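You operate a simulated robot arm through the tools that you are given. There is no shell and no other tool.

You run a simulated robot arm. Do the job below in one go: nothing can be reset, and whatever is moved stays where it is left.

TASK
Fetch the blue foam sleeve and stand it on top of the bolster. Put the orange tube handle on top of the teal cold pack. Take the purple tube handle and put it on top of the orange cone. Put the yellow weight plate from the top of the ball bench on the putty board and the green weight plate on the top of the ball unit. Take the grey sanding pad on the top of the weights bench and put it away on the splinting bench. Put the blue cloth on the top of the weights bench away on the counter over the laundry drawer. Take the scrubbing brush on the top of the weights bench and put it away on the counter by the freezer. Put the 7.00 mm middle foam pad from the top of the white table on the top of the aids bench and the 4.00 mm middle foam pad on the ball stand. Fetch the plunger and set it on top of the yellow cone. Fetch the orange wiping block and set it on the top of the band table. The order is free. Set down upright: blue foam sleeve, orange tube handle, purple tube handle, grey sanding pad, plunger, orange wiping block.

The check looks at the end state, three seconds after you hand in, the way a careful person would. Anything else that was tipped, shoved, dropped, spilled or broken makes it a failure. Flat cloth is picked up by pressing the open fingertips on it (5 to 10 N) and closing them slowly along it; thin cloth reads only 2 to 8 mm in the jaws.

THE ROBOT
A 6-joint arm with a four-finger gripper on a trunk, on a base that moves. Base frame: it is fixed to the floor where the robot stands at the start and does not move with it; the origin is under the middle of the robot, x ahead of it, y to its left, z up; the surface under the hand at the start is at about z = 0.76. Units: m, degrees, N and s.
With the tool pointing down near the work surface it reaches from about 0.24 to 0.68 m from the robot's upright axis, wherever it stands. Its first joint turns from -166.0 to 166.0 degrees. Places, roughly: ball stand [2.3, 2.5, 0.4]; blue cloth (6x9x5 cm) [0.3, 2.4, 0.8]; blue foam sleeve (4x4x9 cm) [0.6, -0.1, 0.8]; bolster (38x8x8 cm) [3, -3.8, 0.7]; counter by the freezer [2.8, -5.6, 0.9]; counter over the laundry drawer [4.2, -5.6, 0.9]; grey sanding pad (9x5x7 cm) [0.5, 2.4, 0.8]; middle foam pad [0.75, 0.5, 0.75]; orange cone (9x9x12 cm) [2.4, -4.1, 0.7]; orange tube handle (4x4x13 cm) [0.8, -5.9, 0.9]; orange wiping block (7x5x8 cm) [-1.1, -1.9, 0.9]; plunger (7x7x8 cm) [0.6, 0.3, 0.8]; purple tube handle (4x4x13 cm) [0.7, -5.9, 0.9]; putty board (30x20 cm) [0.38, 0.6, 0.78]; scrubbing brush (6x11x8 cm) [0.3, 2.6, 0.8]; splinting bench [-1.3, -2.5, 0.9]; teal cold pack [2.75, -5.5, 1]; top of the aids bench [-1.3, -0.4, 0.9]; top of the ball unit [3.5, 2.5, 1.3]; top of the band table [1, -5.7, 0.8]; weight plate [1.5, 2.5, 0.75]; yellow cone (9x9x12 cm) [2.5, 2.3, 0.4]. Payload 3.43 kg.
The TCP is the grasp point between the finger pads, 0.03 m short of the fingertips. In the tool frame z runs along the fingers and y along their closing line. The gripper opens to 0.12 m; its body begins 0.085 m behind the TCP.
Orientation is told as [roll, pitch, yaw] about the base's x, y, z axes, in that order, counted from this pose: with the fingers straight down and closing along the base's y, the tool's x points along the base's -x, its y along +y and its z along -z.

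THE INTERFACE
- The arm moves only by the tool nudge_tool. Its argument "deltas" is a list that holds one entry, the list of rows, each a list of 7 numbers: the shift along the base's x, y, z in units of 400 mm (1.0 is 400 mm), then the turn, a rotation vector about the base's x, y, z in units of 60 degrees (1.0 is 60 degrees), then the finger opening in m, from 0 to 0.12. In form: [[[tx, ty, tz, ax, ay, az, gripper], ...]]. A call has 1 to 20 rows; each row is the pose to reach, as a shift and turn from the pose commanded when the call began. A call with a number of a shift or a turn outside -1 to 1 is refused whole. Rows are played at 5 a second. More than 0.05 m and 8.6 degrees between two rows, or a gripper value outside its range, and nothing of the call is played. A pose out of reach is approached as far as the arm can. The call stops where the force on the tool passes 40 N (or 10 N more than at its start, if that is more) or the arm is blocked; 0.2 s more then pass. The fingers move at their own pace (about 0.04 m/s each) and stop on an object; they squeeze with about 42 N. The grip force told is the motor's: it shows also when the fingers shut on nothing. Time passes only in rows, and 0.2 s behind the last, so rows that repeat a pose let the fingers close. The reply holds the time, the measured pose of the TCP, the force on the tool along the base axes, the opening and the grip force, in the units named above and with some noise, with the torque about the TCP (base axes, N m) and any sound that the robot's microphone picked up.
- Cameras (640 x 400 px; columns grow to the right, rows downward): "scene" is now at [0.0493, 0.1453, 1.6247]; the picture's right is [0.06, -1.00, 0.00], its down [-0.86, -0.05, -0.51] and it looks along [0.51, 0.03, -0.86] (base axes); focal length 253 px, centre (320, 200). "wrist" rides on the gripper at [0.071, -0.017, -0.12] in the tool frame; the picture's right is [0.23, 0.97, 0.00], its down [-0.81, 0.19, -0.55] and it looks along [-0.54, 0.13, 0.83] (tool axes); focal length 275 px, centre (320, 200). There is no depth. A picture from a camera that has moved, and an enlarged one, comes with that camera's place and axes in the base frame and with its lens.
- capture(camera): a new picture of that camera. The clock stands still meanwhile.
- lift_body(by): moves the trunk up (or, below 0, down) by that many m; the arm and the scene camera ride with it, the base frame stays. It gives what a move gives, with no picture.
- steer(legs): drives the robot by 1 to 6 legs, each [ahead, left, turn to the left] in m, m and degrees, along the robot's own axes; the way and the turn of a leg run together, so that a leg with both is an arc; at most 1.5 m and 180 degrees a leg. The arm and the cameras ride along, it lands a little off, and it stops where it bumps. It gives what a move gives.
- aim_head(pan, tilt): turns the head with the scene camera to pan (to the left, within 120 degrees either way) and tilt (down, from -29 to 69), counted from straight ahead of the robot. It gives what a move gives.
- enlarge(camera, box): a new picture of the part [left, top, right, bottom] of that camera's present view, enlarged. The clock stands still meanwhile.
- sign_off(): hands the job in; it is judged then, once.

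Nothing tells you exact positions but the pictures and the camera data. Unless the task says otherwise, let go and move clear before handing in.

The tools are called after "Request:" by a JSON object that holds its "api" and its "payload". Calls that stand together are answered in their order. nudge_tool: Moves the arm, as the interface text tells. Its arguments: {"type":"object","properties":{"deltas":{"type":"array","items":{"type":"array","items":{"type":"array","items":{"type":"number"}}}}},"required":["deltas"]} The other tools are called the same way: lift_body (by) moves the trunk up or down; steer (legs) drives the base; aim_head (pan, tilt) turns the head that bears the scene camera; capture (camera) takes a picture; enlarge (camera, box) takes an enlarged picture of a part of a camera's view; sign_off () hands the job in.

At the start:

```text
clock: 0.0
eef_pos: [0.3048, 0.2425, 1.0275]
tool_rot: [0.0, 0.1, 0.0]
ft_force: [0.9, 0.7, 0.3]
ft_torque: [0.01, 0.0, 0.03]
finger_gap: 0.1201
grasp_force: 0.1
trunk travel left (down, up): [-0.15, 0.29]
robot x, y, heading: [0.0024, 0.0005, 0.0]
head pan, tilt (commanded): [3.7, 59.0]
```

scene: 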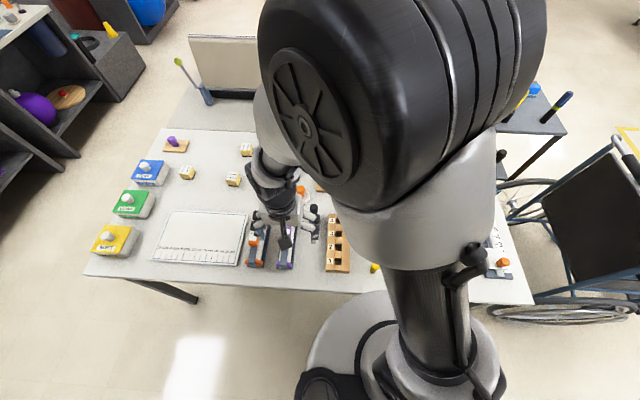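
wrist: 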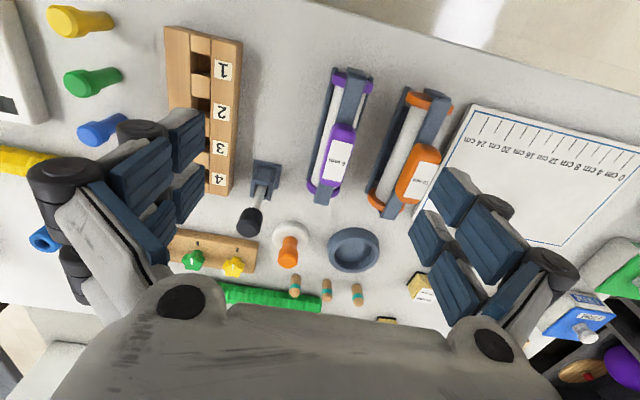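

I see the white table ahead with putty board, foam pads, pegs and the plunger; the robot stands at the origin. I'll look around first to locate things before moving.

Request:
{"api": "aim_head", "payload": {"pan": 40, "tilt": 35}}

Request:
{"api": "capture", "payload": {"camera": "scene"}}

Request:
{"api": "aim_head", "payload": {"pan": -30, "tilt": 40}}

Request:
{"api": "capture", "payload": {"camera": "scene"}}

Request:
{"api": "aim_head", "payload": {"pan": -100, "tilt": 25}}

Request:
{"api": "capture", "payload": {"camera": "scene"}}

Request:
{"api": "aim_head", "payload": {"pan": 100, "tilt": 25}}

Request:
{"api": "capture", "payload": {"camera": "scene"}}

```text
clock: 1.0
eef_pos: [0.3047, 0.243, 1.0275]
tool_rot: [0.1, 0.0, 0.0]
ft_force: [-1.0, -0.4, 0.1]
ft_torque: [-0.01, 0.01, 0.0]
finger_gap: 0.1199
grasp_force: 0.1
trunk travel left (down, up): [-0.15, 0.29]
robot x, y, heading: [0.0001, -0.001, 0.1]
head pan, tilt (commanded): [40.0, 35.0]
```

```text
taken
camera scene: at [0.0492, 0.1975, 1.6578], right [0.64, -0.77, 0.0], down [-0.44, -0.37, -0.82], along [0.63, 0.53, -0.57], focal length 253 px, centre (320, 200)
```

scene: 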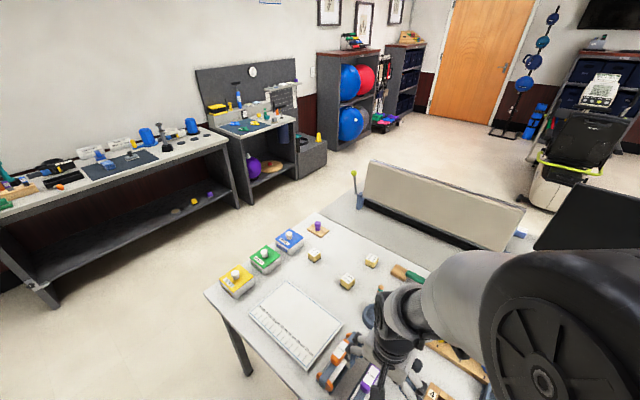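

```text
clock: 2.4
eef_pos: [0.305, 0.2411, 1.027]
tool_rot: [-0.1, 0.1, -0.1]
ft_force: [0.2, 0.2, -0.1]
ft_torque: [-0.02, 0.01, 0.02]
finger_gap: 0.1199
grasp_force: 0.1
trunk travel left (down, up): [-0.15, 0.29]
robot x, y, heading: [-0.0018, -0.0005, 0.1]
head pan, tilt (commanded): [-30.0, 40.0]
```

```text
taken
camera scene: at [0.0554, 0.0986, 1.6502], right [-0.5, -0.87, 0.0], down [-0.56, 0.32, -0.77], along [0.66, -0.38, -0.64], focal length 253 px, centre (320, 200)
```

scene: 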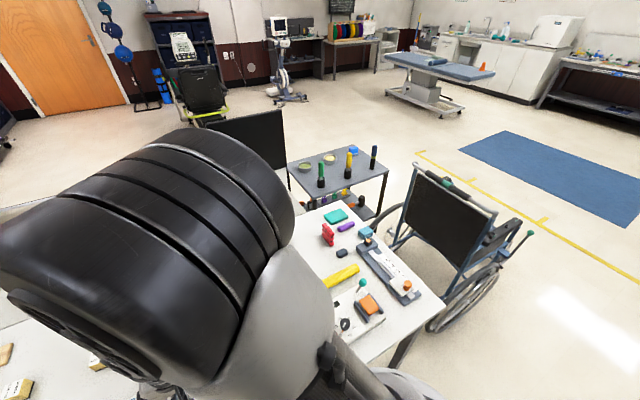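

```text
clock: 3.8
eef_pos: [0.3047, 0.2431, 1.0261]
tool_rot: [-0.1, -0.1, 0.0]
ft_force: [0.1, -0.9, -0.7]
ft_torque: [0.02, 0.0, -0.04]
finger_gap: 0.12
grasp_force: 0.1
trunk travel left (down, up): [-0.15, 0.29]
robot x, y, heading: [-0.002, 0.0006, 0.0]
head pan, tilt (commanded): [-100.0, 25.0]
```

```text
taken
camera scene: at [-0.0342, 0.0502, 1.6736], right [-0.98, 0.17, 0.0], down [0.07, 0.42, -0.91], along [-0.16, -0.89, -0.42], focal length 253 px, centre (320, 200)
```

scene: 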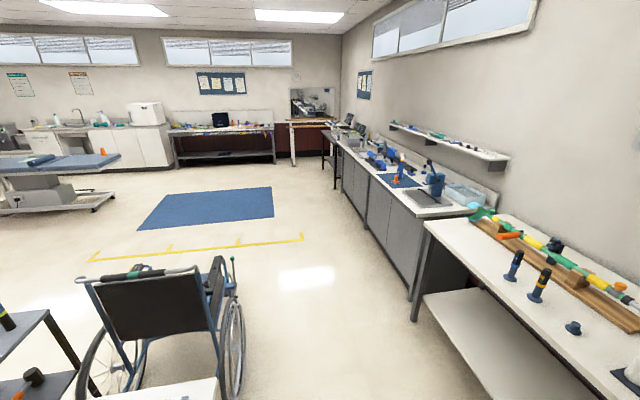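

```text
clock: 6.8
eef_pos: [0.3055, 0.2424, 1.0268]
tool_rot: [0.1, 0.0, 0.1]
ft_force: [-0.8, -0.3, 0.2]
ft_torque: [0.03, -0.01, 0.0]
finger_gap: 0.1199
grasp_force: 0.0
trunk travel left (down, up): [-0.15, 0.29]
robot x, y, heading: [-0.0014, 0.0001, -0.1]
head pan, tilt (commanded): [100.0, 25.0]
```

```text
taken
camera scene: at [-0.0342, 0.2317, 1.6736], right [0.98, 0.17, 0.0], down [0.07, -0.42, -0.91], along [-0.16, 0.89, -0.42], focal length 253 px, centre (320, 200)
```

scene: 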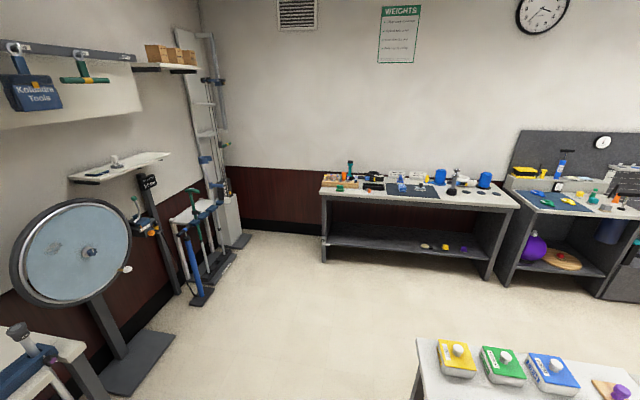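

I've got a room overview: weights bench and ball bench on the left wall, white table ahead, aids/splinting benches to the right-rear. Next I'll zoom in on the white table's items.

Request:
{"api": "aim_head", "payload": {"pan": 40, "tilt": 50}}

Request:
{"api": "capture", "payload": {"camera": "scene"}}

Request:
{"api": "enlarge", "payload": {"camera": "scene", "box": [240, 100, 440, 225]}}

Request:
{"api": "enlarge", "payload": {"camera": "wrist", "box": [160, 0, 480, 200]}}

Request:
{"api": "enlarge", "payload": {"camera": "wrist", "box": [160, 180, 480, 380]}}

```text
clock: 8.1
eef_pos: [0.3041, 0.2419, 1.0273]
tool_rot: [-0.1, 0.0, 0.0]
ft_force: [0.7, 0.6, 0.1]
ft_torque: [-0.05, 0.01, 0.03]
finger_gap: 0.1197
grasp_force: 0.0
trunk travel left (down, up): [-0.15, 0.29]
robot x, y, heading: [0.0045, 0.0004, 0.0]
head pan, tilt (commanded): [40.0, 50.0]
```

```text
taken
camera scene: at [0.0406, 0.1906, 1.6361], right [0.64, -0.77, 0.0], down [-0.59, -0.49, -0.64], along [0.49, 0.41, -0.77], focal length 253 px, centre (320, 200)
```

scene: 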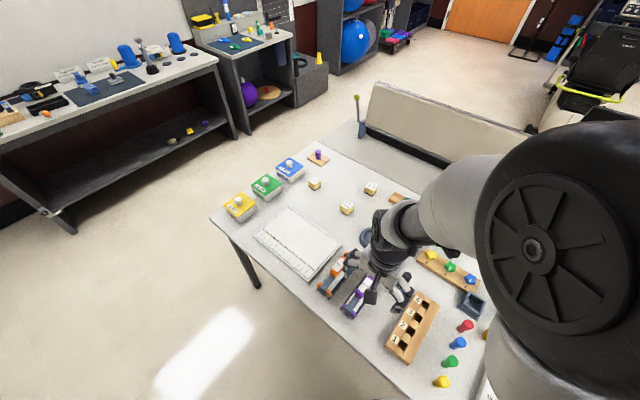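

```text
3.20 times, centred on (340, 162) of scene
camera zoom: at [0.0406, 0.1906, 1.6361], right [0.64, -0.77, 0.0], down [-0.59, -0.49, -0.64], along [0.49, 0.41, -0.77], focal length 810 px, centre (256, 320)
```

zoom: 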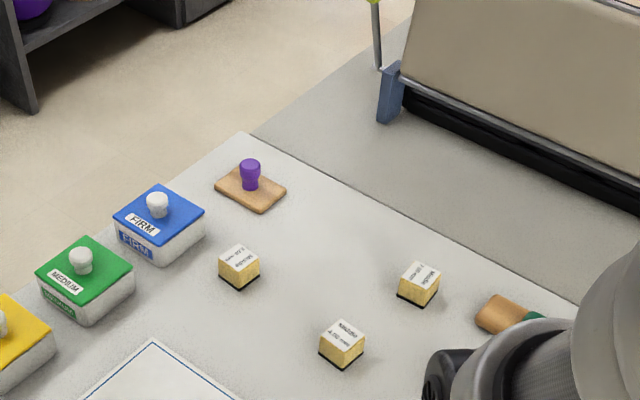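

```text
2.00 times, centred on (320, 100) of wrist
camera zoom: at [0.2348, 0.2246, 1.1474], right [-0.23, 0.97, 0.0], down [0.81, 0.19, 0.55], along [0.54, 0.13, -0.83], focal length 551 px, centre (320, 400)
```

zoom: 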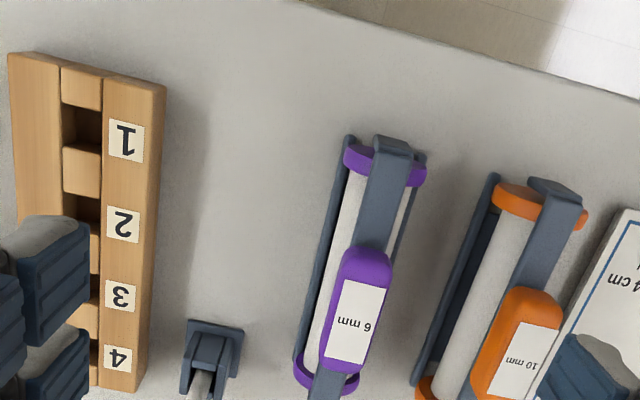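

```text
2.00 times, centred on (320, 280) of wrist
camera zoom: at [0.2348, 0.2246, 1.1474], right [-0.23, 0.97, 0.0], down [0.81, 0.19, 0.55], along [0.54, 0.13, -0.83], focal length 551 px, centre (320, 40)
```

zoom: 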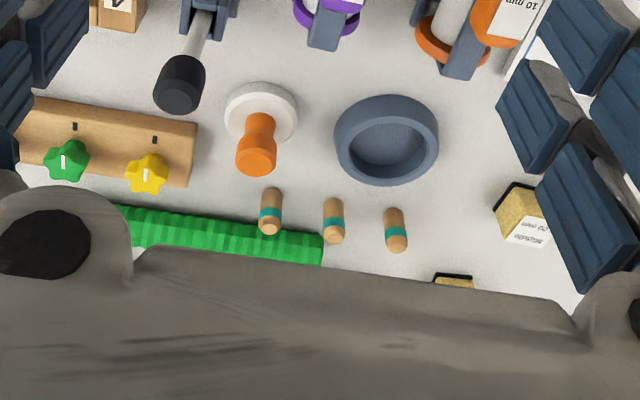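

The three small labelled cubes are the middle foam pads; the orange-handled white-disc thing may be the plunger. I zoom in to read the labels.

Request:
{"api": "enlarge", "payload": {"camera": "scene", "box": [298, 170, 330, 190]}}

Request:
{"api": "enlarge", "payload": {"camera": "scene", "box": [354, 178, 386, 198]}}

Request:
{"api": "enlarge", "payload": {"camera": "scene", "box": [331, 198, 363, 218]}}

Request:
{"api": "enlarge", "payload": {"camera": "scene", "box": [100, 0, 340, 150]}}

```text
16.00 times, centred on (314, 180) of scene
camera zoom: at [0.0406, 0.1906, 1.6361], right [0.64, -0.77, 0.0], down [-0.59, -0.49, -0.64], along [0.49, 0.41, -0.77], focal length 4050 px, centre (416, 520)
```

zoom: 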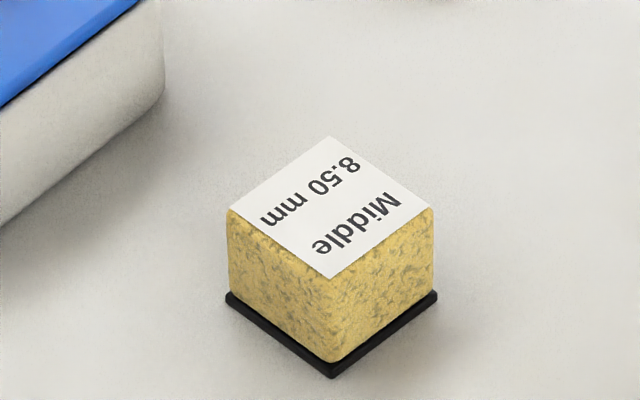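

```text
16.00 times, centred on (370, 188) of scene
camera zoom: at [0.0406, 0.1906, 1.6361], right [0.64, -0.77, 0.0], down [-0.59, -0.49, -0.64], along [0.49, 0.41, -0.77], focal length 4050 px, centre (-480, 392)
```

zoom: 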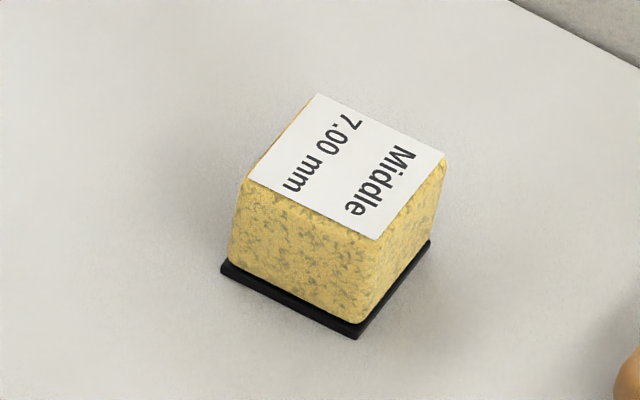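

```text
16.00 times, centred on (347, 208) of scene
camera zoom: at [0.0406, 0.1906, 1.6361], right [0.64, -0.77, 0.0], down [-0.59, -0.49, -0.64], along [0.49, 0.41, -0.77], focal length 4050 px, centre (-112, 72)
```

zoom: 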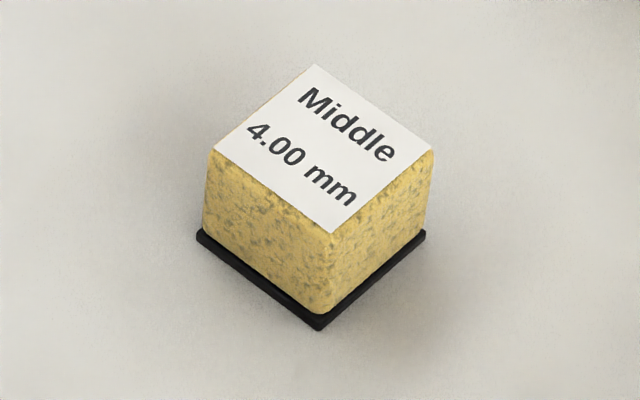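

```text
2.67 times, centred on (220, 75) of scene
camera zoom: at [0.0406, 0.1906, 1.6361], right [0.64, -0.77, 0.0], down [-0.59, -0.49, -0.64], along [0.49, 0.41, -0.77], focal length 675 px, centre (587, 533)
```

zoom: 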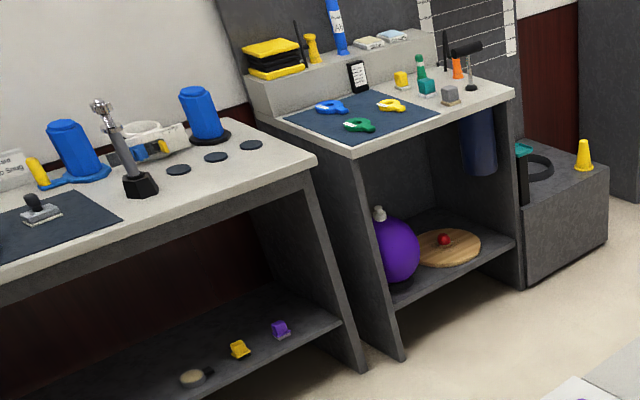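

The foam pads read 8.50 (leave), 7.00 (at ≈[0.79, 0.51]) and 4.00 (at ≈[0.63, 0.53]); the plunger (white disc, orange handle) seems to be at ≈[0.56, 0.25]. I'll begin with the plunger: move the arm over it and look.

Request:
{"api": "nudge_tool", "payload": {"deltas": [[[0.12, 0, 0, 0, 0, 0, 0.12], [0.24, 0, 0, 0, 0, 0, 0.12], [0.36, 0, 0, 0, 0, 0, 0.12], [0.48, 0, 0, 0, 0, 0, 0.1], [0.5, 0.01, 0, 0, 0, 0, 0.08]]]}}

Request:
{"api": "capture", "payload": {"camera": "wrist"}}

Request:
{"api": "aim_head", "payload": {"pan": 10, "tilt": 50}}

Request:
{"api": "capture", "payload": {"camera": "scene"}}

```text
clock: 9.3
eef_pos: [0.5068, 0.2478, 1.0268]
tool_rot: [0.0, 0.0, 0.0]
ft_force: [-1.3, -0.5, -0.7]
ft_torque: [-0.02, 0.01, 0.0]
finger_gap: 0.0837
grasp_force: 2.5
trunk travel left (down, up): [-0.15, 0.29]
robot x, y, heading: [0.0019, 0.0016, -0.3]
head pan, tilt (commanded): [40.0, 50.0]
```

```text
taken
camera wrist: at [0.437, 0.2295, 1.1473], right [-0.23, 0.97, 0.0], down [0.81, 0.19, 0.55], along [0.54, 0.13, -0.83], focal length 275 px, centre (320, 200)
```

wrist: 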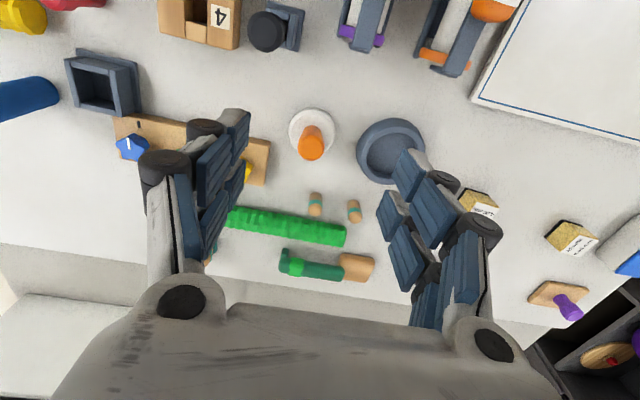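

```text
clock: 10.2
eef_pos: [0.5061, 0.2464, 1.0266]
tool_rot: [0.1, 0.0, 0.0]
ft_force: [0.6, 0.4, -0.1]
ft_torque: [0.03, 0.01, 0.0]
finger_gap: 0.0801
grasp_force: 0.2
trunk travel left (down, up): [-0.15, 0.29]
robot x, y, heading: [-0.0017, 0.0027, -0.0]
head pan, tilt (commanded): [10.0, 50.0]
```

```text
taken
camera scene: at [0.0575, 0.1545, 1.6361], right [0.17, -0.98, 0.0], down [-0.75, -0.13, -0.64], along [0.63, 0.11, -0.77], focal length 253 px, centre (320, 200)
```

scene: 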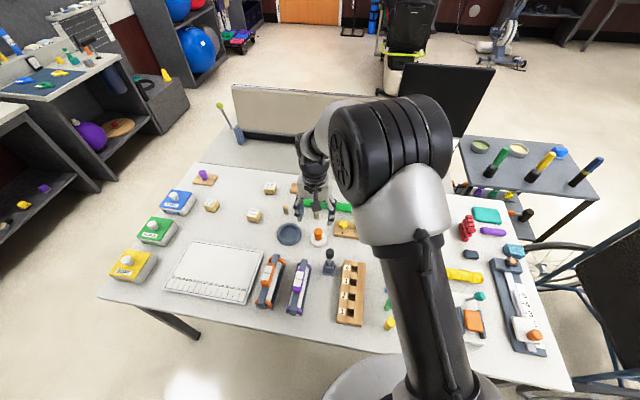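

The plunger base is at ≈[0.567, 0.25] between a grey bowl and a small board. I'll move above it with a narrower opening and check before descending.

Request:
{"api": "nudge_tool", "payload": {"deltas": [[[0.1, 0.006, 0, 0, 0, 0, 0.07], [0.15, 0.009, -0.06, 0, 0, 0, 0.07], [0.15, 0.009, -0.16, 0, 0, 0, 0.07], [0.15, 0.009, -0.26, 0, 0, 0, 0.07]]]}}

Request:
{"api": "capture", "payload": {"camera": "wrist"}}

Request:
{"api": "enlarge", "payload": {"camera": "scene", "box": [256, 140, 416, 240]}}

```text
clock: 11.2
eef_pos: [0.5651, 0.2501, 0.9219]
tool_rot: [0.0, -0.1, 0.0]
ft_force: [0.8, 0.4, 0.0]
ft_torque: [0.0, 0.0, 0.03]
finger_gap: 0.0698
grasp_force: 0.0
trunk travel left (down, up): [-0.15, 0.29]
robot x, y, heading: [-0.0022, -0.0024, 0.3]
head pan, tilt (commanded): [10.0, 50.0]
```

```text
taken
camera wrist: at [0.4954, 0.2325, 1.0425], right [-0.23, 0.97, 0.0], down [0.81, 0.19, 0.55], along [0.54, 0.13, -0.83], focal length 275 px, centre (320, 200)
```

wrist: 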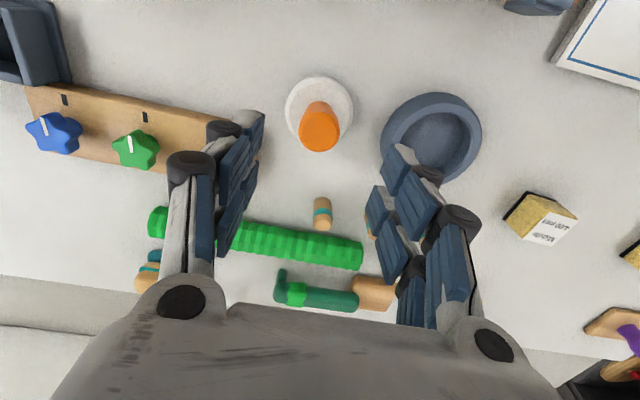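

```text
4.00 times, centred on (336, 190) of scene
camera zoom: at [0.0581, 0.1546, 1.636], right [0.17, -0.98, 0.0], down [-0.75, -0.13, -0.64], along [0.63, 0.11, -0.77], focal length 1012 px, centre (256, 240)
```

zoom: 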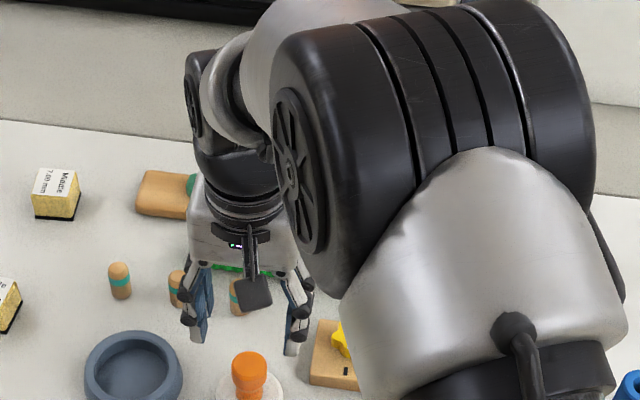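

Handle is centred under the hand. I'll descend to grasp the handle and close.

Request:
{"api": "nudge_tool", "payload": {"deltas": [[[0, 0, -0.12, 0, 0, 0, 0.065], [0, 0, -0.2, 0, 0, 0, 0.065], [0, 0, -0.235, 0, 0, 0, 0.065], [0, 0, -0.235, 0, 0, 0, 0.03], [0, 0, -0.235, 0, 0, 0, 0.0], [0, 0, -0.235, 0, 0, 0, 0.0], [0, 0, -0.235, 0, 0, 0, 0.0], [0, 0, -0.235, 0, 0, 0, 0.0]]]}}

Request:
{"api": "capture", "payload": {"camera": "wrist"}}

```text
clock: 13.0
eef_pos: [0.5653, 0.2505, 0.8283]
tool_rot: [0.1, 0.0, -0.1]
ft_force: [0.2, -0.4, -0.4]
ft_torque: [-0.02, 0.02, -0.03]
finger_gap: 0.0303
grasp_force: 42.6
trunk travel left (down, up): [-0.15, 0.29]
robot x, y, heading: [-0.0018, 0.0007, 0.2]
head pan, tilt (commanded): [10.0, 50.0]
```

```text
taken
camera wrist: at [0.4953, 0.2318, 0.9494], right [-0.23, 0.97, 0.0], down [0.81, 0.19, 0.55], along [0.54, 0.13, -0.83], focal length 275 px, centre (320, 200)
```

wrist: 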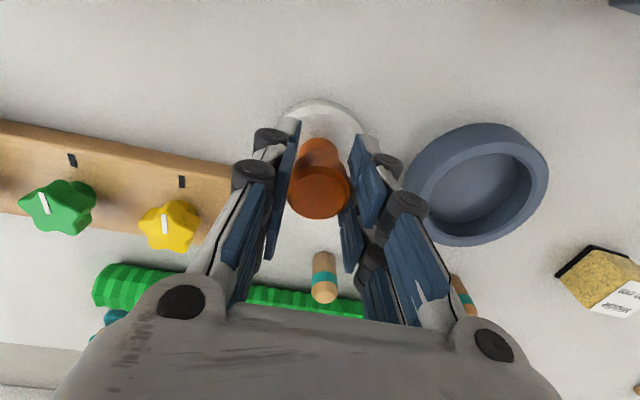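

Grasped the plunger (gap 30 mm). I'll lift, then bring the arm in for travel.

Request:
{"api": "nudge_tool", "payload": {"deltas": [[[0, 0, 0.08, 0, 0, 0, 0.0], [0, 0, 0.2, 0, 0, 0, 0.0], [0, 0, 0.32, 0, 0, 0, 0.0], [0, 0, 0.44, 0, 0, 0, 0.0], [0, 0, 0.56, 0, 0, 0, 0.0], [-0.12, 0, 0.58, 0, 0, 0, 0.0], [-0.24, 0, 0.58, 0, 0, 0, 0.0], [-0.36, -0.02, 0.58, 0, 0, 0, 0.0], [-0.48, -0.04, 0.58, 0, 0, 0, 0.0], [-0.6, -0.06, 0.58, 0, 0, 0, 0.0]]]}}

Request:
{"api": "capture", "payload": {"camera": "wrist"}}

Request:
{"api": "aim_head", "payload": {"pan": 60, "tilt": 30}}

Request:
{"api": "capture", "payload": {"camera": "scene"}}

```text
clock: 15.2
eef_pos: [0.3228, 0.2258, 1.0596]
tool_rot: [0.0, -0.1, 0.1]
ft_force: [-0.3, -0.8, -1.7]
ft_torque: [-0.02, 0.0, -0.02]
finger_gap: 0.0305
grasp_force: 42.5
trunk travel left (down, up): [-0.15, 0.29]
robot x, y, heading: [-0.0011, -0.0031, 0.1]
head pan, tilt (commanded): [10.0, 50.0]
```

```text
taken
camera wrist: at [0.2525, 0.2088, 1.1793], right [-0.23, 0.97, 0.0], down [0.81, 0.19, 0.55], along [0.54, 0.13, -0.83], focal length 275 px, centre (320, 200)
```

wrist: 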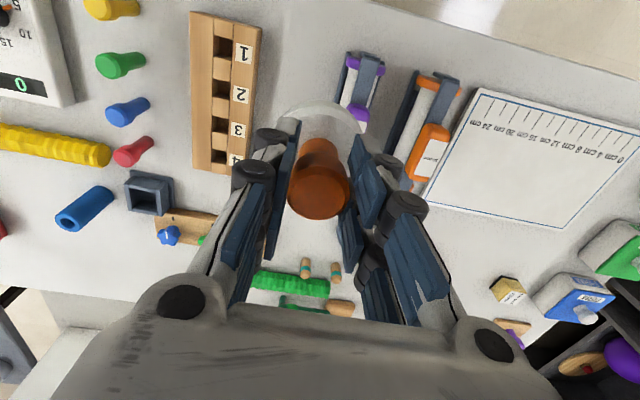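

```text
clock: 16.4
eef_pos: [0.3218, 0.2266, 1.0569]
tool_rot: [0.0, 0.0, 0.0]
ft_force: [-0.3, 0.4, -1.6]
ft_torque: [0.02, -0.01, 0.0]
finger_gap: 0.0304
grasp_force: 41.6
trunk travel left (down, up): [-0.15, 0.29]
robot x, y, heading: [0.0023, -0.0003, -0.1]
head pan, tilt (commanded): [60.0, 30.0]
```

```text
taken
camera scene: at [0.0271, 0.2193, 1.6656], right [0.87, -0.5, 0.0], down [-0.25, -0.43, -0.87], along [0.43, 0.75, -0.5], focal length 253 px, centre (320, 200)
```

scene: 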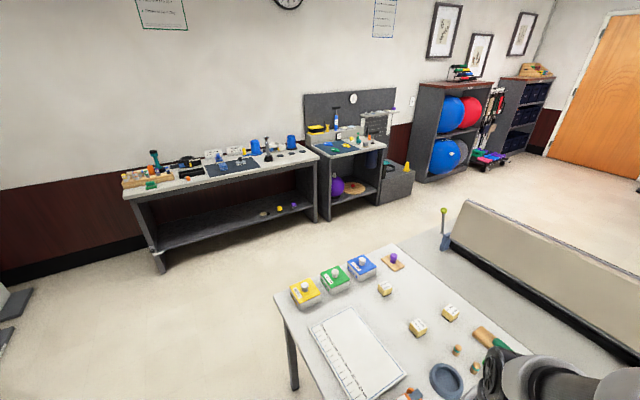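

Plunger is held. The blue foam sleeve lies on its side near [0.62, -0.13]. Now I'll drive left around the table toward the yellow cone on the low grey box (ball stand).

Request:
{"api": "steer", "payload": {"legs": [[-0.1, 0, 0], [0, 1.5, 0], [1.2, 0.05, 0]]}}

Request:
{"api": "aim_head", "payload": {"pan": 30, "tilt": 35}}

Request:
{"api": "capture", "payload": {"camera": "scene"}}

```text
clock: 30.5
eef_pos: [1.4812, 1.7734, 1.06]
tool_rot: [0.0, 0.1, 0.1]
ft_force: [-0.2, -0.7, -0.9]
ft_torque: [-0.01, -0.01, 0.0]
finger_gap: 0.0303
grasp_force: 41.7
trunk travel left (down, up): [-0.15, 0.29]
robot x, y, heading: [1.1563, 1.5444, 0.2]
head pan, tilt (commanded): [60.0, 30.0]
```

```text
clock: 31.4
eef_pos: [1.4803, 1.7724, 1.0583]
tool_rot: [-0.1, 0.0, 0.1]
ft_force: [-0.4, -0.6, -0.4]
ft_torque: [-0.02, 0.01, -0.02]
finger_gap: 0.0306
grasp_force: 42.1
trunk travel left (down, up): [-0.15, 0.29]
robot x, y, heading: [1.1566, 1.5477, 0.1]
head pan, tilt (commanded): [30.0, 35.0]
```

```text
taken
camera scene: at [1.2153, 1.7302, 1.6578], right [0.5, -0.86, 0.0], down [-0.5, -0.29, -0.82], along [0.71, 0.41, -0.57], focal length 253 px, centre (320, 200)
```

scene: 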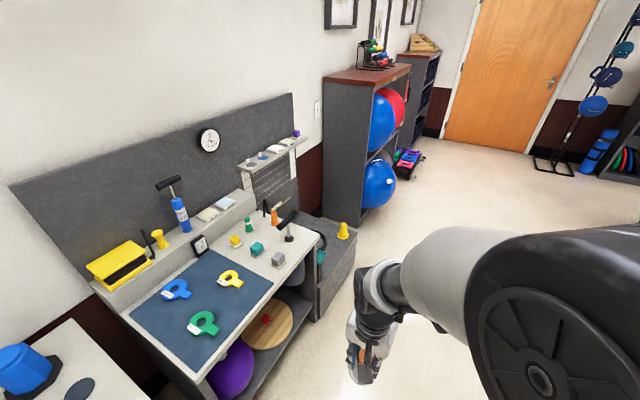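

I'm at the ball bench; the coloured pieces on its blue mat may be the weight plates. Zooming in on them and on the yellow cone.

Request:
{"api": "enlarge", "payload": {"camera": "scene", "box": [140, 230, 300, 330]}}

Request:
{"api": "enlarge", "payload": {"camera": "scene", "box": [280, 190, 400, 265]}}

Request:
{"api": "enlarge", "payload": {"camera": "scene", "box": [310, 30, 470, 130]}}

```text
4.00 times, centred on (220, 280) of scene
camera zoom: at [1.2153, 1.7302, 1.6578], right [0.5, -0.86, 0.0], down [-0.5, -0.29, -0.82], along [0.71, 0.41, -0.57], focal length 1012 px, centre (720, -120)
```

zoom: 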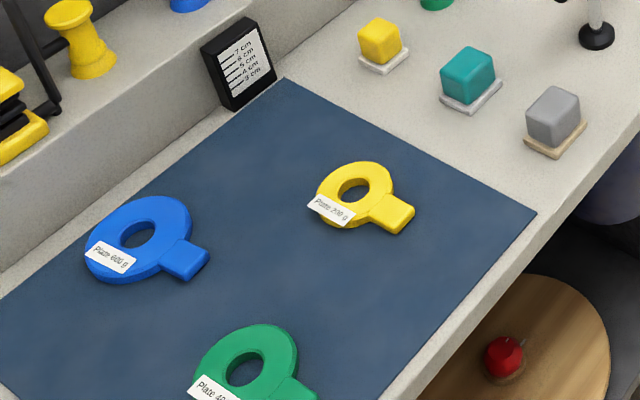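

```text
5.33 times, centred on (340, 228) of scene
camera zoom: at [1.2153, 1.7302, 1.6578], right [0.5, -0.86, 0.0], down [-0.5, -0.29, -0.82], along [0.71, 0.41, -0.57], focal length 1350 px, centre (213, 53)
```

zoom: 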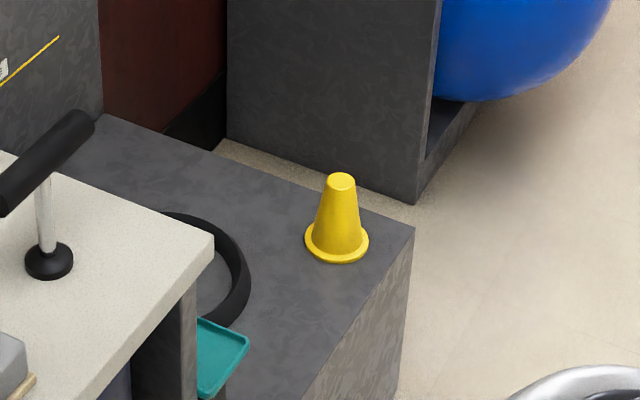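

```text
4.00 times, centred on (390, 80) of scene
camera zoom: at [1.2153, 1.7302, 1.6578], right [0.5, -0.86, 0.0], down [-0.5, -0.29, -0.82], along [0.71, 0.41, -0.57], focal length 1012 px, centre (40, 680)
```

zoom: 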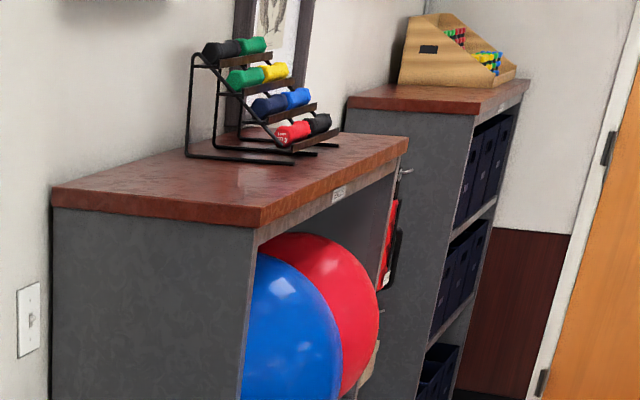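

Weight plates identified (blue/green/yellow on the mat). The yellow cone is at ≈[2.466, 2.26], top ≈0.52, with a ~3 cm flat top. I'll drive so that the cone is ahead of me.

Request:
{"api": "steer", "payload": {"legs": [[1.31, 0.1, 0], [0, 0, 90]]}}

Request:
{"api": "lift_body", "payload": {"by": -0.15}}

Request:
{"api": "aim_head", "payload": {"pan": 0, "tilt": 50}}

Request:
{"api": "capture", "payload": {"camera": "scene"}}

Request:
{"api": "capture", "payload": {"camera": "wrist"}}

```text
clock: 41.8
eef_pos: [2.2531, 1.9869, 1.0576]
tool_rot: [0.1, -0.1, 88.2]
ft_force: [-0.7, 0.6, -0.3]
ft_torque: [0.03, -0.01, 0.02]
finger_gap: 0.0303
grasp_force: 42.1
trunk travel left (down, up): [-0.15, 0.29]
robot x, y, heading: [2.4705, 1.6553, 88.2]
head pan, tilt (commanded): [30.0, 35.0]
```

```text
clock: 43.5
eef_pos: [2.2524, 1.9857, 0.9088]
tool_rot: [0.0, 0.1, 88.2]
ft_force: [0.1, -0.2, -1.7]
ft_torque: [-0.04, -0.04, 0.01]
finger_gap: 0.0304
grasp_force: 41.7
trunk travel left (down, up): [0.0, 0.44]
robot x, y, heading: [2.4672, 1.6546, 88.4]
head pan, tilt (commanded): [30.0, 35.0]
```

```text
clock: 44.5
eef_pos: [2.2524, 1.9851, 0.9088]
tool_rot: [-0.1, 0.1, 88.2]
ft_force: [0.0, 1.0, -1.1]
ft_torque: [0.0, -0.02, 0.01]
finger_gap: 0.0305
grasp_force: 42.0
trunk travel left (down, up): [0.0, 0.44]
robot x, y, heading: [2.4675, 1.6531, 88.1]
head pan, tilt (commanded): [0.0, 50.0]
```

```text
taken
camera scene: at [2.3326, 1.7171, 1.4861], right [1.0, -0.03, 0.0], down [-0.02, -0.77, -0.64], along [0.02, 0.64, -0.77], focal length 253 px, centre (320, 200)
```

scene: 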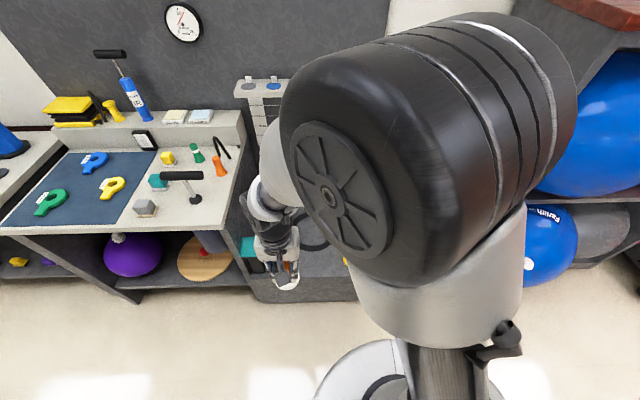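

```text
taken
camera wrist: at [2.2685, 1.9126, 1.0289], right [-0.98, -0.2, 0.0], down [-0.17, 0.82, 0.55], along [-0.11, 0.54, -0.83], focal length 275 px, centre (320, 200)
```

wrist: 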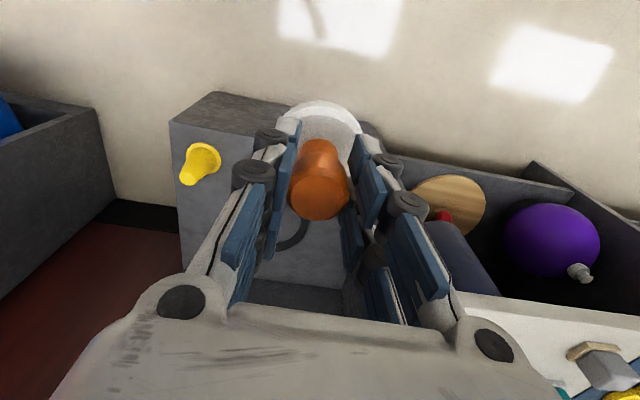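

The cone shows in the wrist view at roughly [2.488, 2.245]. I'll move closer and lower beside it to measure it better.

Request:
{"api": "nudge_tool", "payload": {"deltas": [[[0.05, 0.05, -0.08, 0, 0, 0, 0.0], [0.1, 0.1, -0.16, 0, 0, 0, 0.0], [0.15, 0.15, -0.24, 0, 0, 0, 0.0], [0.2, 0.2, -0.32, 0, 0, 0, 0.0], [0.25, 0.25, -0.4, 0, 0, 0, 0.0]]]}}

Request:
{"api": "capture", "payload": {"camera": "wrist"}}

Request:
{"api": "aim_head", "payload": {"pan": -20, "tilt": 45}}

Request:
{"api": "capture", "payload": {"camera": "scene"}}

```text
clock: 45.6
eef_pos: [2.3483, 2.0872, 0.7523]
tool_rot: [-0.1, 0.0, 88.2]
ft_force: [-0.3, -0.3, -0.6]
ft_torque: [0.02, 0.0, 0.0]
finger_gap: 0.0306
grasp_force: 42.0
trunk travel left (down, up): [0.0, 0.44]
robot x, y, heading: [2.4698, 1.6538, 87.9]
head pan, tilt (commanded): [0.0, 50.0]
```

```text
taken
camera wrist: at [2.3653, 2.0138, 0.8716], right [-0.98, -0.2, 0.0], down [-0.17, 0.82, 0.55], along [-0.11, 0.54, -0.83], focal length 275 px, centre (320, 200)
```

wrist: 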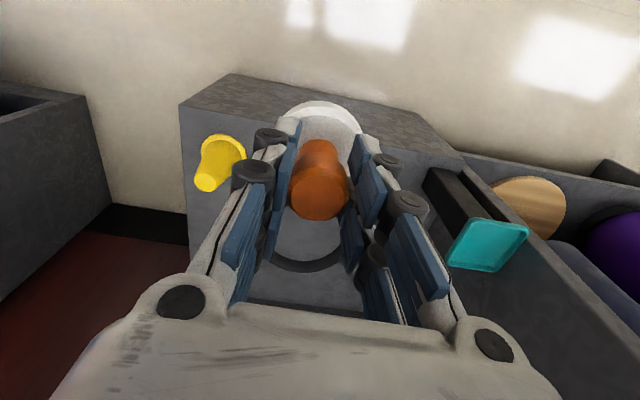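

```text
clock: 46.5
eef_pos: [2.3479, 2.0859, 0.7513]
tool_rot: [0.1, 0.0, 88.2]
ft_force: [-0.1, 0.2, -1.4]
ft_torque: [-0.01, -0.01, -0.02]
finger_gap: 0.0305
grasp_force: 42.1
trunk travel left (down, up): [0.0, 0.44]
robot x, y, heading: [2.4721, 1.6537, 88.1]
head pan, tilt (commanded): [-20.0, 45.0]
```

```text
taken
camera scene: at [2.3604, 1.7156, 1.493], right [0.93, -0.37, 0.0], down [-0.26, -0.66, -0.71], along [0.26, 0.66, -0.71], focal length 253 px, centre (320, 200)
```

scene: 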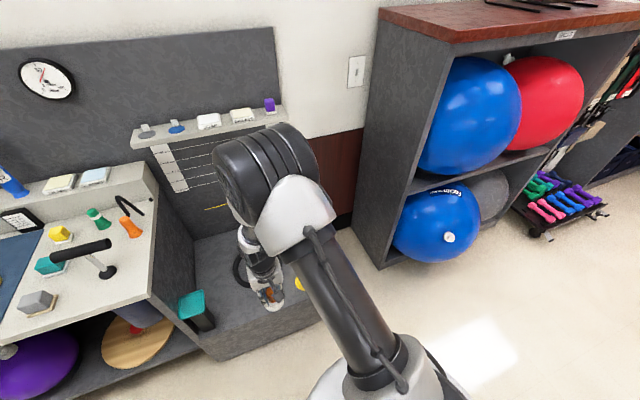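

I'll zoom the wrist view on the cone to pin down its top and base.

Request:
{"api": "enlarge", "payload": {"camera": "wrist", "box": [176, 120, 272, 180]}}

Request:
{"api": "enlarge", "payload": {"camera": "wrist", "box": [176, 150, 272, 210]}}

```text
6.67 times, centred on (224, 150) of wrist
camera zoom: at [2.3649, 2.0132, 0.8722], right [-0.98, -0.2, 0.0], down [-0.17, 0.82, 0.55], along [-0.11, 0.54, -0.83], focal length 1835 px, centre (960, 533)
```

zoom: 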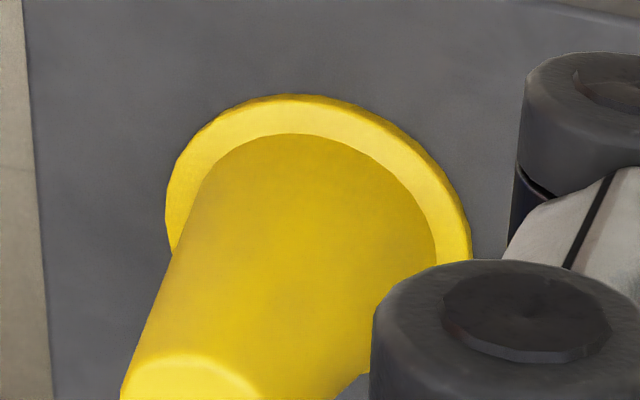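

```text
6.67 times, centred on (224, 180) of wrist
camera zoom: at [2.3649, 2.0132, 0.8722], right [-0.98, -0.2, 0.0], down [-0.17, 0.82, 0.55], along [-0.11, 0.54, -0.83], focal length 1835 px, centre (960, 333)
```

zoom: 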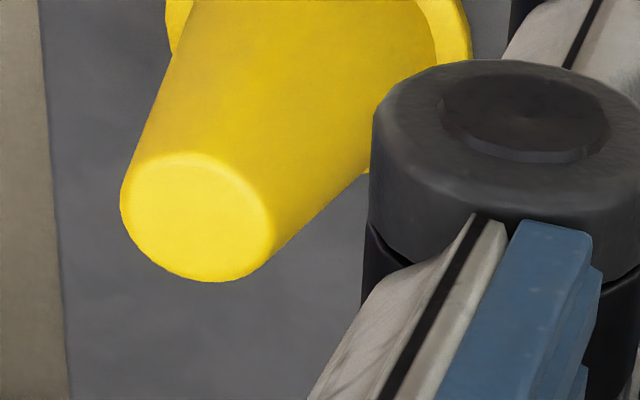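

The cone's top appears to sit nearer z≈0.48 (box ≈0.36). I'll view it from more directly above to remove the ambiguity.

Request:
{"api": "nudge_tool", "payload": {"deltas": [[[0.03, 0.115, 0, 0, 0, 0, 0.0], [0.06, 0.23, 0, 0, 0, 0, 0.0], [0.09, 0.345, 0, 0, 0, 0, 0.0], [0.1, 0.45, 0, 0, 0, 0, 0.0]]]}}

Request:
{"api": "capture", "payload": {"camera": "wrist"}}

Request:
{"api": "capture", "payload": {"camera": "scene"}}

```text
clock: 47.5
eef_pos: [2.3927, 2.2682, 0.7485]
tool_rot: [0.0, 0.2, 88.2]
ft_force: [0.1, 0.9, -1.1]
ft_torque: [-0.02, 0.01, 0.0]
finger_gap: 0.0304
grasp_force: 41.3
trunk travel left (down, up): [0.0, 0.44]
robot x, y, heading: [2.4712, 1.6534, 88.1]
head pan, tilt (commanded): [-20.0, 45.0]
```

```text
taken
camera wrist: at [2.4085, 2.1954, 0.8686], right [-0.98, -0.2, 0.0], down [-0.17, 0.82, 0.55], along [-0.11, 0.54, -0.83], focal length 275 px, centre (320, 200)
```

wrist: 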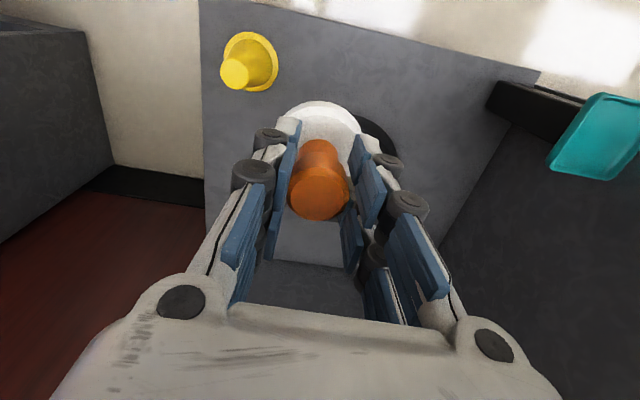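

```text
taken
camera scene: at [2.3605, 1.716, 1.4929], right [0.93, -0.37, 0.0], down [-0.26, -0.66, -0.71], along [0.26, 0.66, -0.71], focal length 253 px, centre (320, 200)
```

scene: 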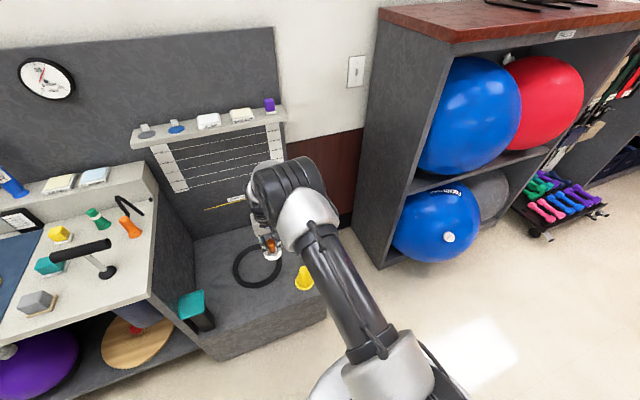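

Request:
{"api": "enlarge", "payload": {"camera": "wrist", "box": [202, 20, 298, 80]}}

Request:
{"api": "enlarge", "payload": {"camera": "wrist", "box": [202, 45, 298, 105]}}

Request:
{"api": "enlarge", "payload": {"camera": "scene", "box": [256, 250, 352, 310]}}

```text
6.67 times, centred on (250, 50) of wrist
camera zoom: at [2.4085, 2.1954, 0.8686], right [-0.98, -0.2, 0.0], down [-0.17, 0.82, 0.55], along [-0.11, 0.54, -0.83], focal length 1835 px, centre (787, 1200)
```

zoom: 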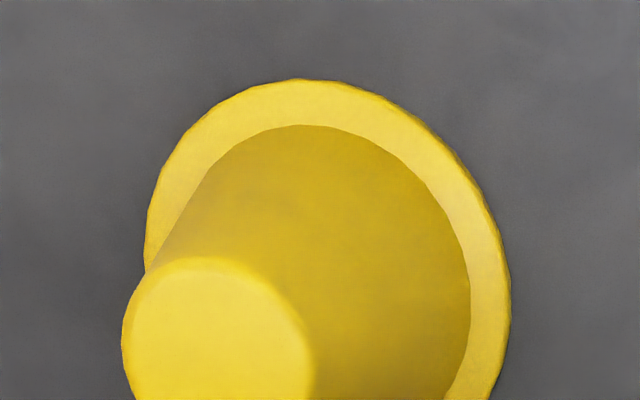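

```text
6.67 times, centred on (250, 75) of wrist
camera zoom: at [2.4085, 2.1954, 0.8686], right [-0.98, -0.2, 0.0], down [-0.17, 0.82, 0.55], along [-0.11, 0.54, -0.83], focal length 1835 px, centre (787, 1033)
```

zoom: 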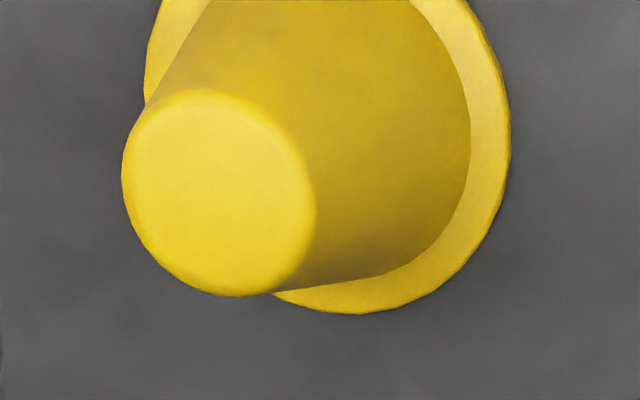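

```text
6.67 times, centred on (304, 280) of scene
camera zoom: at [2.3605, 1.716, 1.4929], right [0.93, -0.37, 0.0], down [-0.26, -0.66, -0.71], along [0.26, 0.66, -0.71], focal length 1687 px, centre (427, -333)
```

zoom: 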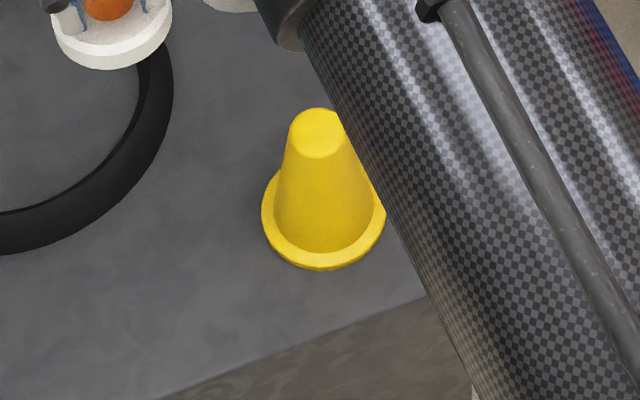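

Cone axis now agrees from both cameras at ≈[2.505, 2.280], top z≈0.475. I'll move the plunger over it and come down to just above.

Request:
{"api": "nudge_tool", "payload": {"deltas": [[[0.1, 0.01, 0, 0, 0, 0, 0.0], [0.2, 0.02, 0, 0, 0, 0, 0.0], [0.281, 0.03, 0, 0, 0, 0, 0.0], [0.281, 0.03, -0.1, 0, 0, 0, 0.0], [0.281, 0.03, -0.2, 0, 0, 0, 0.0], [0.281, 0.03, -0.3, 0, 0, 0, 0.0], [0.281, 0.03, -0.4, 0, 0, 0, 0.0], [0.281, 0.03, -0.45, 0, 0, 0, 0.0]]]}}

Request:
{"api": "capture", "payload": {"camera": "wrist"}}

Request:
{"api": "aim_head", "payload": {"pan": 10, "tilt": 50}}

Request:
{"api": "capture", "payload": {"camera": "scene"}}

```text
clock: 49.3
eef_pos: [2.5034, 2.2793, 0.5701]
tool_rot: [0.0, 0.1, 88.2]
ft_force: [0.0, -0.1, -1.3]
ft_torque: [-0.06, 0.03, -0.02]
finger_gap: 0.0303
grasp_force: 41.8
trunk travel left (down, up): [0.0, 0.44]
robot x, y, heading: [2.4674, 1.6531, 88.4]
head pan, tilt (commanded): [-20.0, 45.0]
```

```text
taken
camera wrist: at [2.5203, 2.2062, 0.6895], right [-0.98, -0.2, 0.0], down [-0.17, 0.82, 0.55], along [-0.11, 0.54, -0.83], focal length 275 px, centre (320, 200)
```

wrist: 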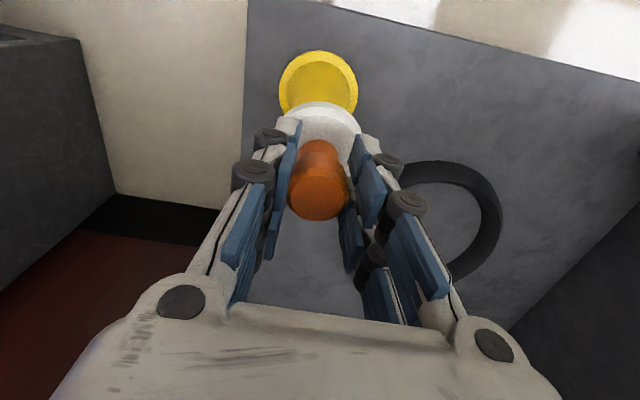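

```text
clock: 50.2
eef_pos: [2.5043, 2.2789, 0.5688]
tool_rot: [0.0, 0.0, 88.2]
ft_force: [-0.1, 0.2, -1.5]
ft_torque: [0.01, 0.01, 0.0]
finger_gap: 0.0304
grasp_force: 42.3
trunk travel left (down, up): [0.0, 0.44]
robot x, y, heading: [2.4664, 1.6525, 88.4]
head pan, tilt (commanded): [10.0, 50.0]
```

```text
taken
camera scene: at [2.3193, 1.7164, 1.4861], right [0.99, 0.14, 0.0], down [0.11, -0.76, -0.64], along [-0.09, 0.64, -0.77], focal length 253 px, centre (320, 200)
```

scene: 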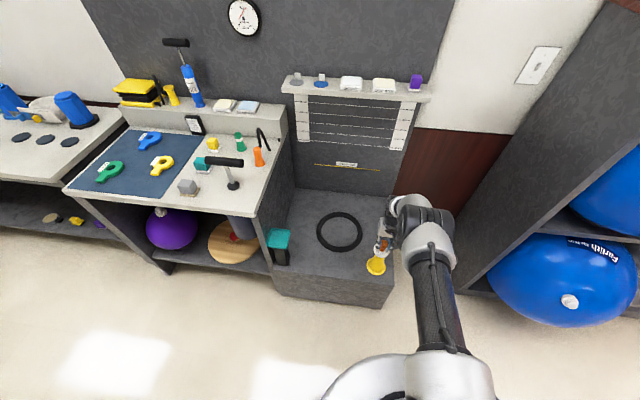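

Request:
{"api": "enlarge", "payload": {"camera": "scene", "box": [344, 220, 424, 270]}}

Request:
{"api": "enlarge", "payload": {"camera": "wrist", "box": [260, 30, 380, 105]}}

```text
8.00 times, centred on (384, 245) of scene
camera zoom: at [2.3193, 1.7164, 1.4861], right [0.99, 0.14, 0.0], down [0.11, -0.76, -0.64], along [-0.09, 0.64, -0.77], focal length 2025 px, centre (-192, -160)
```

zoom: 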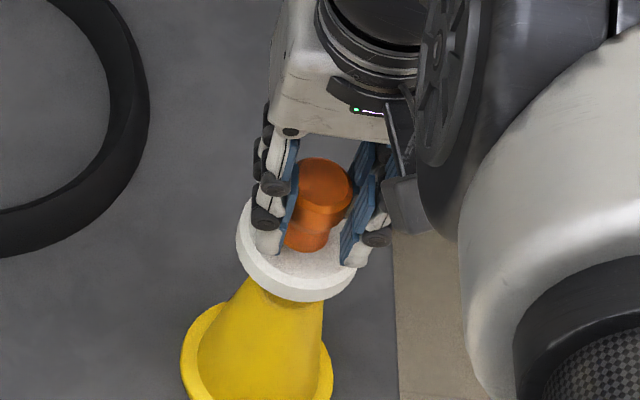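

```text
5.33 times, centred on (320, 68) of wrist
camera zoom: at [2.5203, 2.2059, 0.6899], right [-0.98, -0.2, 0.0], down [-0.17, 0.82, 0.55], along [-0.11, 0.54, -0.83], focal length 1468 px, centre (320, 907)
```

zoom: 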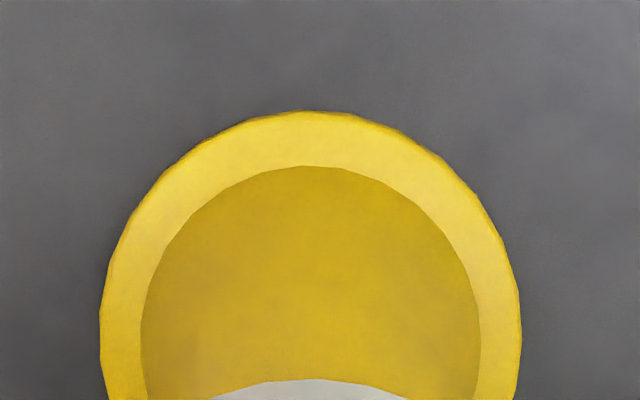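

Alignment over the cone is within ~3 mm. Lowering in small steps and watching the force.

Request:
{"api": "nudge_tool", "payload": {"deltas": [[[0.002, 0, -0.02, 0, 0, 0, 0.0], [0.002, 0, -0.035, 0, 0, 0, 0.0], [0.002, 0, -0.045, 0, 0, 0, 0.0]]]}}

Request:
{"api": "nudge_tool", "payload": {"deltas": [[[0, 0, -0.005, 0, 0, 0, 0.0], [0, 0, -0.01, 0, 0, 0, 0.0]]]}}

Request:
{"api": "nudge_tool", "payload": {"deltas": [[[0, 0, -0.005, 0, 0, 0, 0.0], [0, 0, -0.01, 0, 0, 0, 0.0]]]}}

```text
clock: 51.0
eef_pos: [2.5048, 2.2776, 0.5502]
tool_rot: [0.0, -0.1, 88.2]
ft_force: [0.6, 0.5, -2.0]
ft_torque: [0.01, 0.0, 0.0]
finger_gap: 0.0304
grasp_force: 41.6
trunk travel left (down, up): [0.0, 0.44]
robot x, y, heading: [2.4683, 1.6584, 88.2]
head pan, tilt (commanded): [10.0, 50.0]
```

```text
clock: 51.6
eef_pos: [2.5054, 2.2769, 0.5472]
tool_rot: [0.1, 0.0, 88.3]
ft_force: [0.0, 0.3, -1.0]
ft_torque: [-0.01, 0.01, 0.02]
finger_gap: 0.0305
grasp_force: 41.9
trunk travel left (down, up): [0.0, 0.44]
robot x, y, heading: [2.4704, 1.6556, 88.2]
head pan, tilt (commanded): [10.0, 50.0]
```

```text
clock: 52.2
eef_pos: [2.506, 2.2764, 0.5439]
tool_rot: [-0.1, 0.1, 88.2]
ft_force: [0.5, 0.5, -1.9]
ft_torque: [-0.01, 0.02, 0.0]
finger_gap: 0.0304
grasp_force: 42.3
trunk travel left (down, up): [0.0, 0.44]
robot x, y, heading: [2.4633, 1.6534, 88.3]
head pan, tilt (commanded): [10.0, 50.0]
```

Request:
{"api": "nudge_tool", "payload": {"deltas": [[[0, 0, -0.005, 0, 0, 0, 0.0], [0, 0, -0.01, 0, 0, 0, 0.0]]]}}

Request:
{"api": "nudge_tool", "payload": {"deltas": [[[0, 0, -0.005, 0, 0, 0, 0.0], [0, 0, -0.01, 0, 0, 0, 0.0]]]}}

Request:
{"api": "enlarge", "payload": {"camera": "scene", "box": [344, 230, 424, 280]}}

```text
clock: 52.8
eef_pos: [2.5056, 2.2787, 0.5415]
tool_rot: [0.1, 0.0, 88.2]
ft_force: [-0.5, -3.8, 13.2]
ft_torque: [-0.4, -0.01, 0.0]
finger_gap: 0.0302
grasp_force: 41.3
trunk travel left (down, up): [0.0, 0.44]
robot x, y, heading: [2.4714, 1.6533, 88.1]
head pan, tilt (commanded): [10.0, 50.0]
```

```text
clock: 53.4
eef_pos: [2.5059, 2.2787, 0.5388]
tool_rot: [0.1, -0.4, 88.2]
ft_force: [0.4, -3.1, 34.6]
ft_torque: [-0.03, 0.01, 0.02]
finger_gap: 0.0305
grasp_force: 41.4
trunk travel left (down, up): [0.0, 0.44]
robot x, y, heading: [2.4682, 1.6562, 88.0]
head pan, tilt (commanded): [10.0, 50.0]
```

```text
8.00 times, centred on (384, 255) of scene
camera zoom: at [2.3191, 1.7128, 1.4865], right [0.99, 0.14, 0.0], down [0.11, -0.76, -0.64], along [-0.09, 0.64, -0.76], focal length 2025 px, centre (-192, -240)
```

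zoom: 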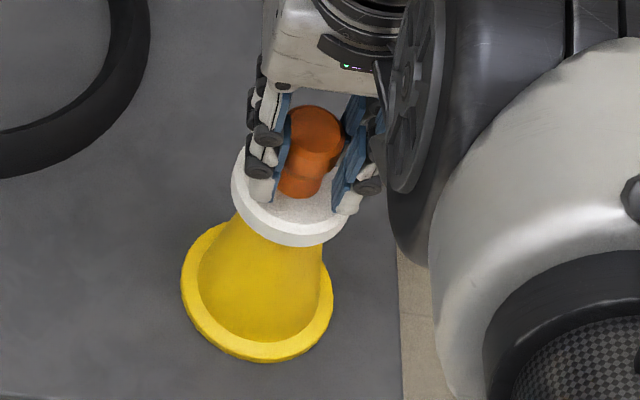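

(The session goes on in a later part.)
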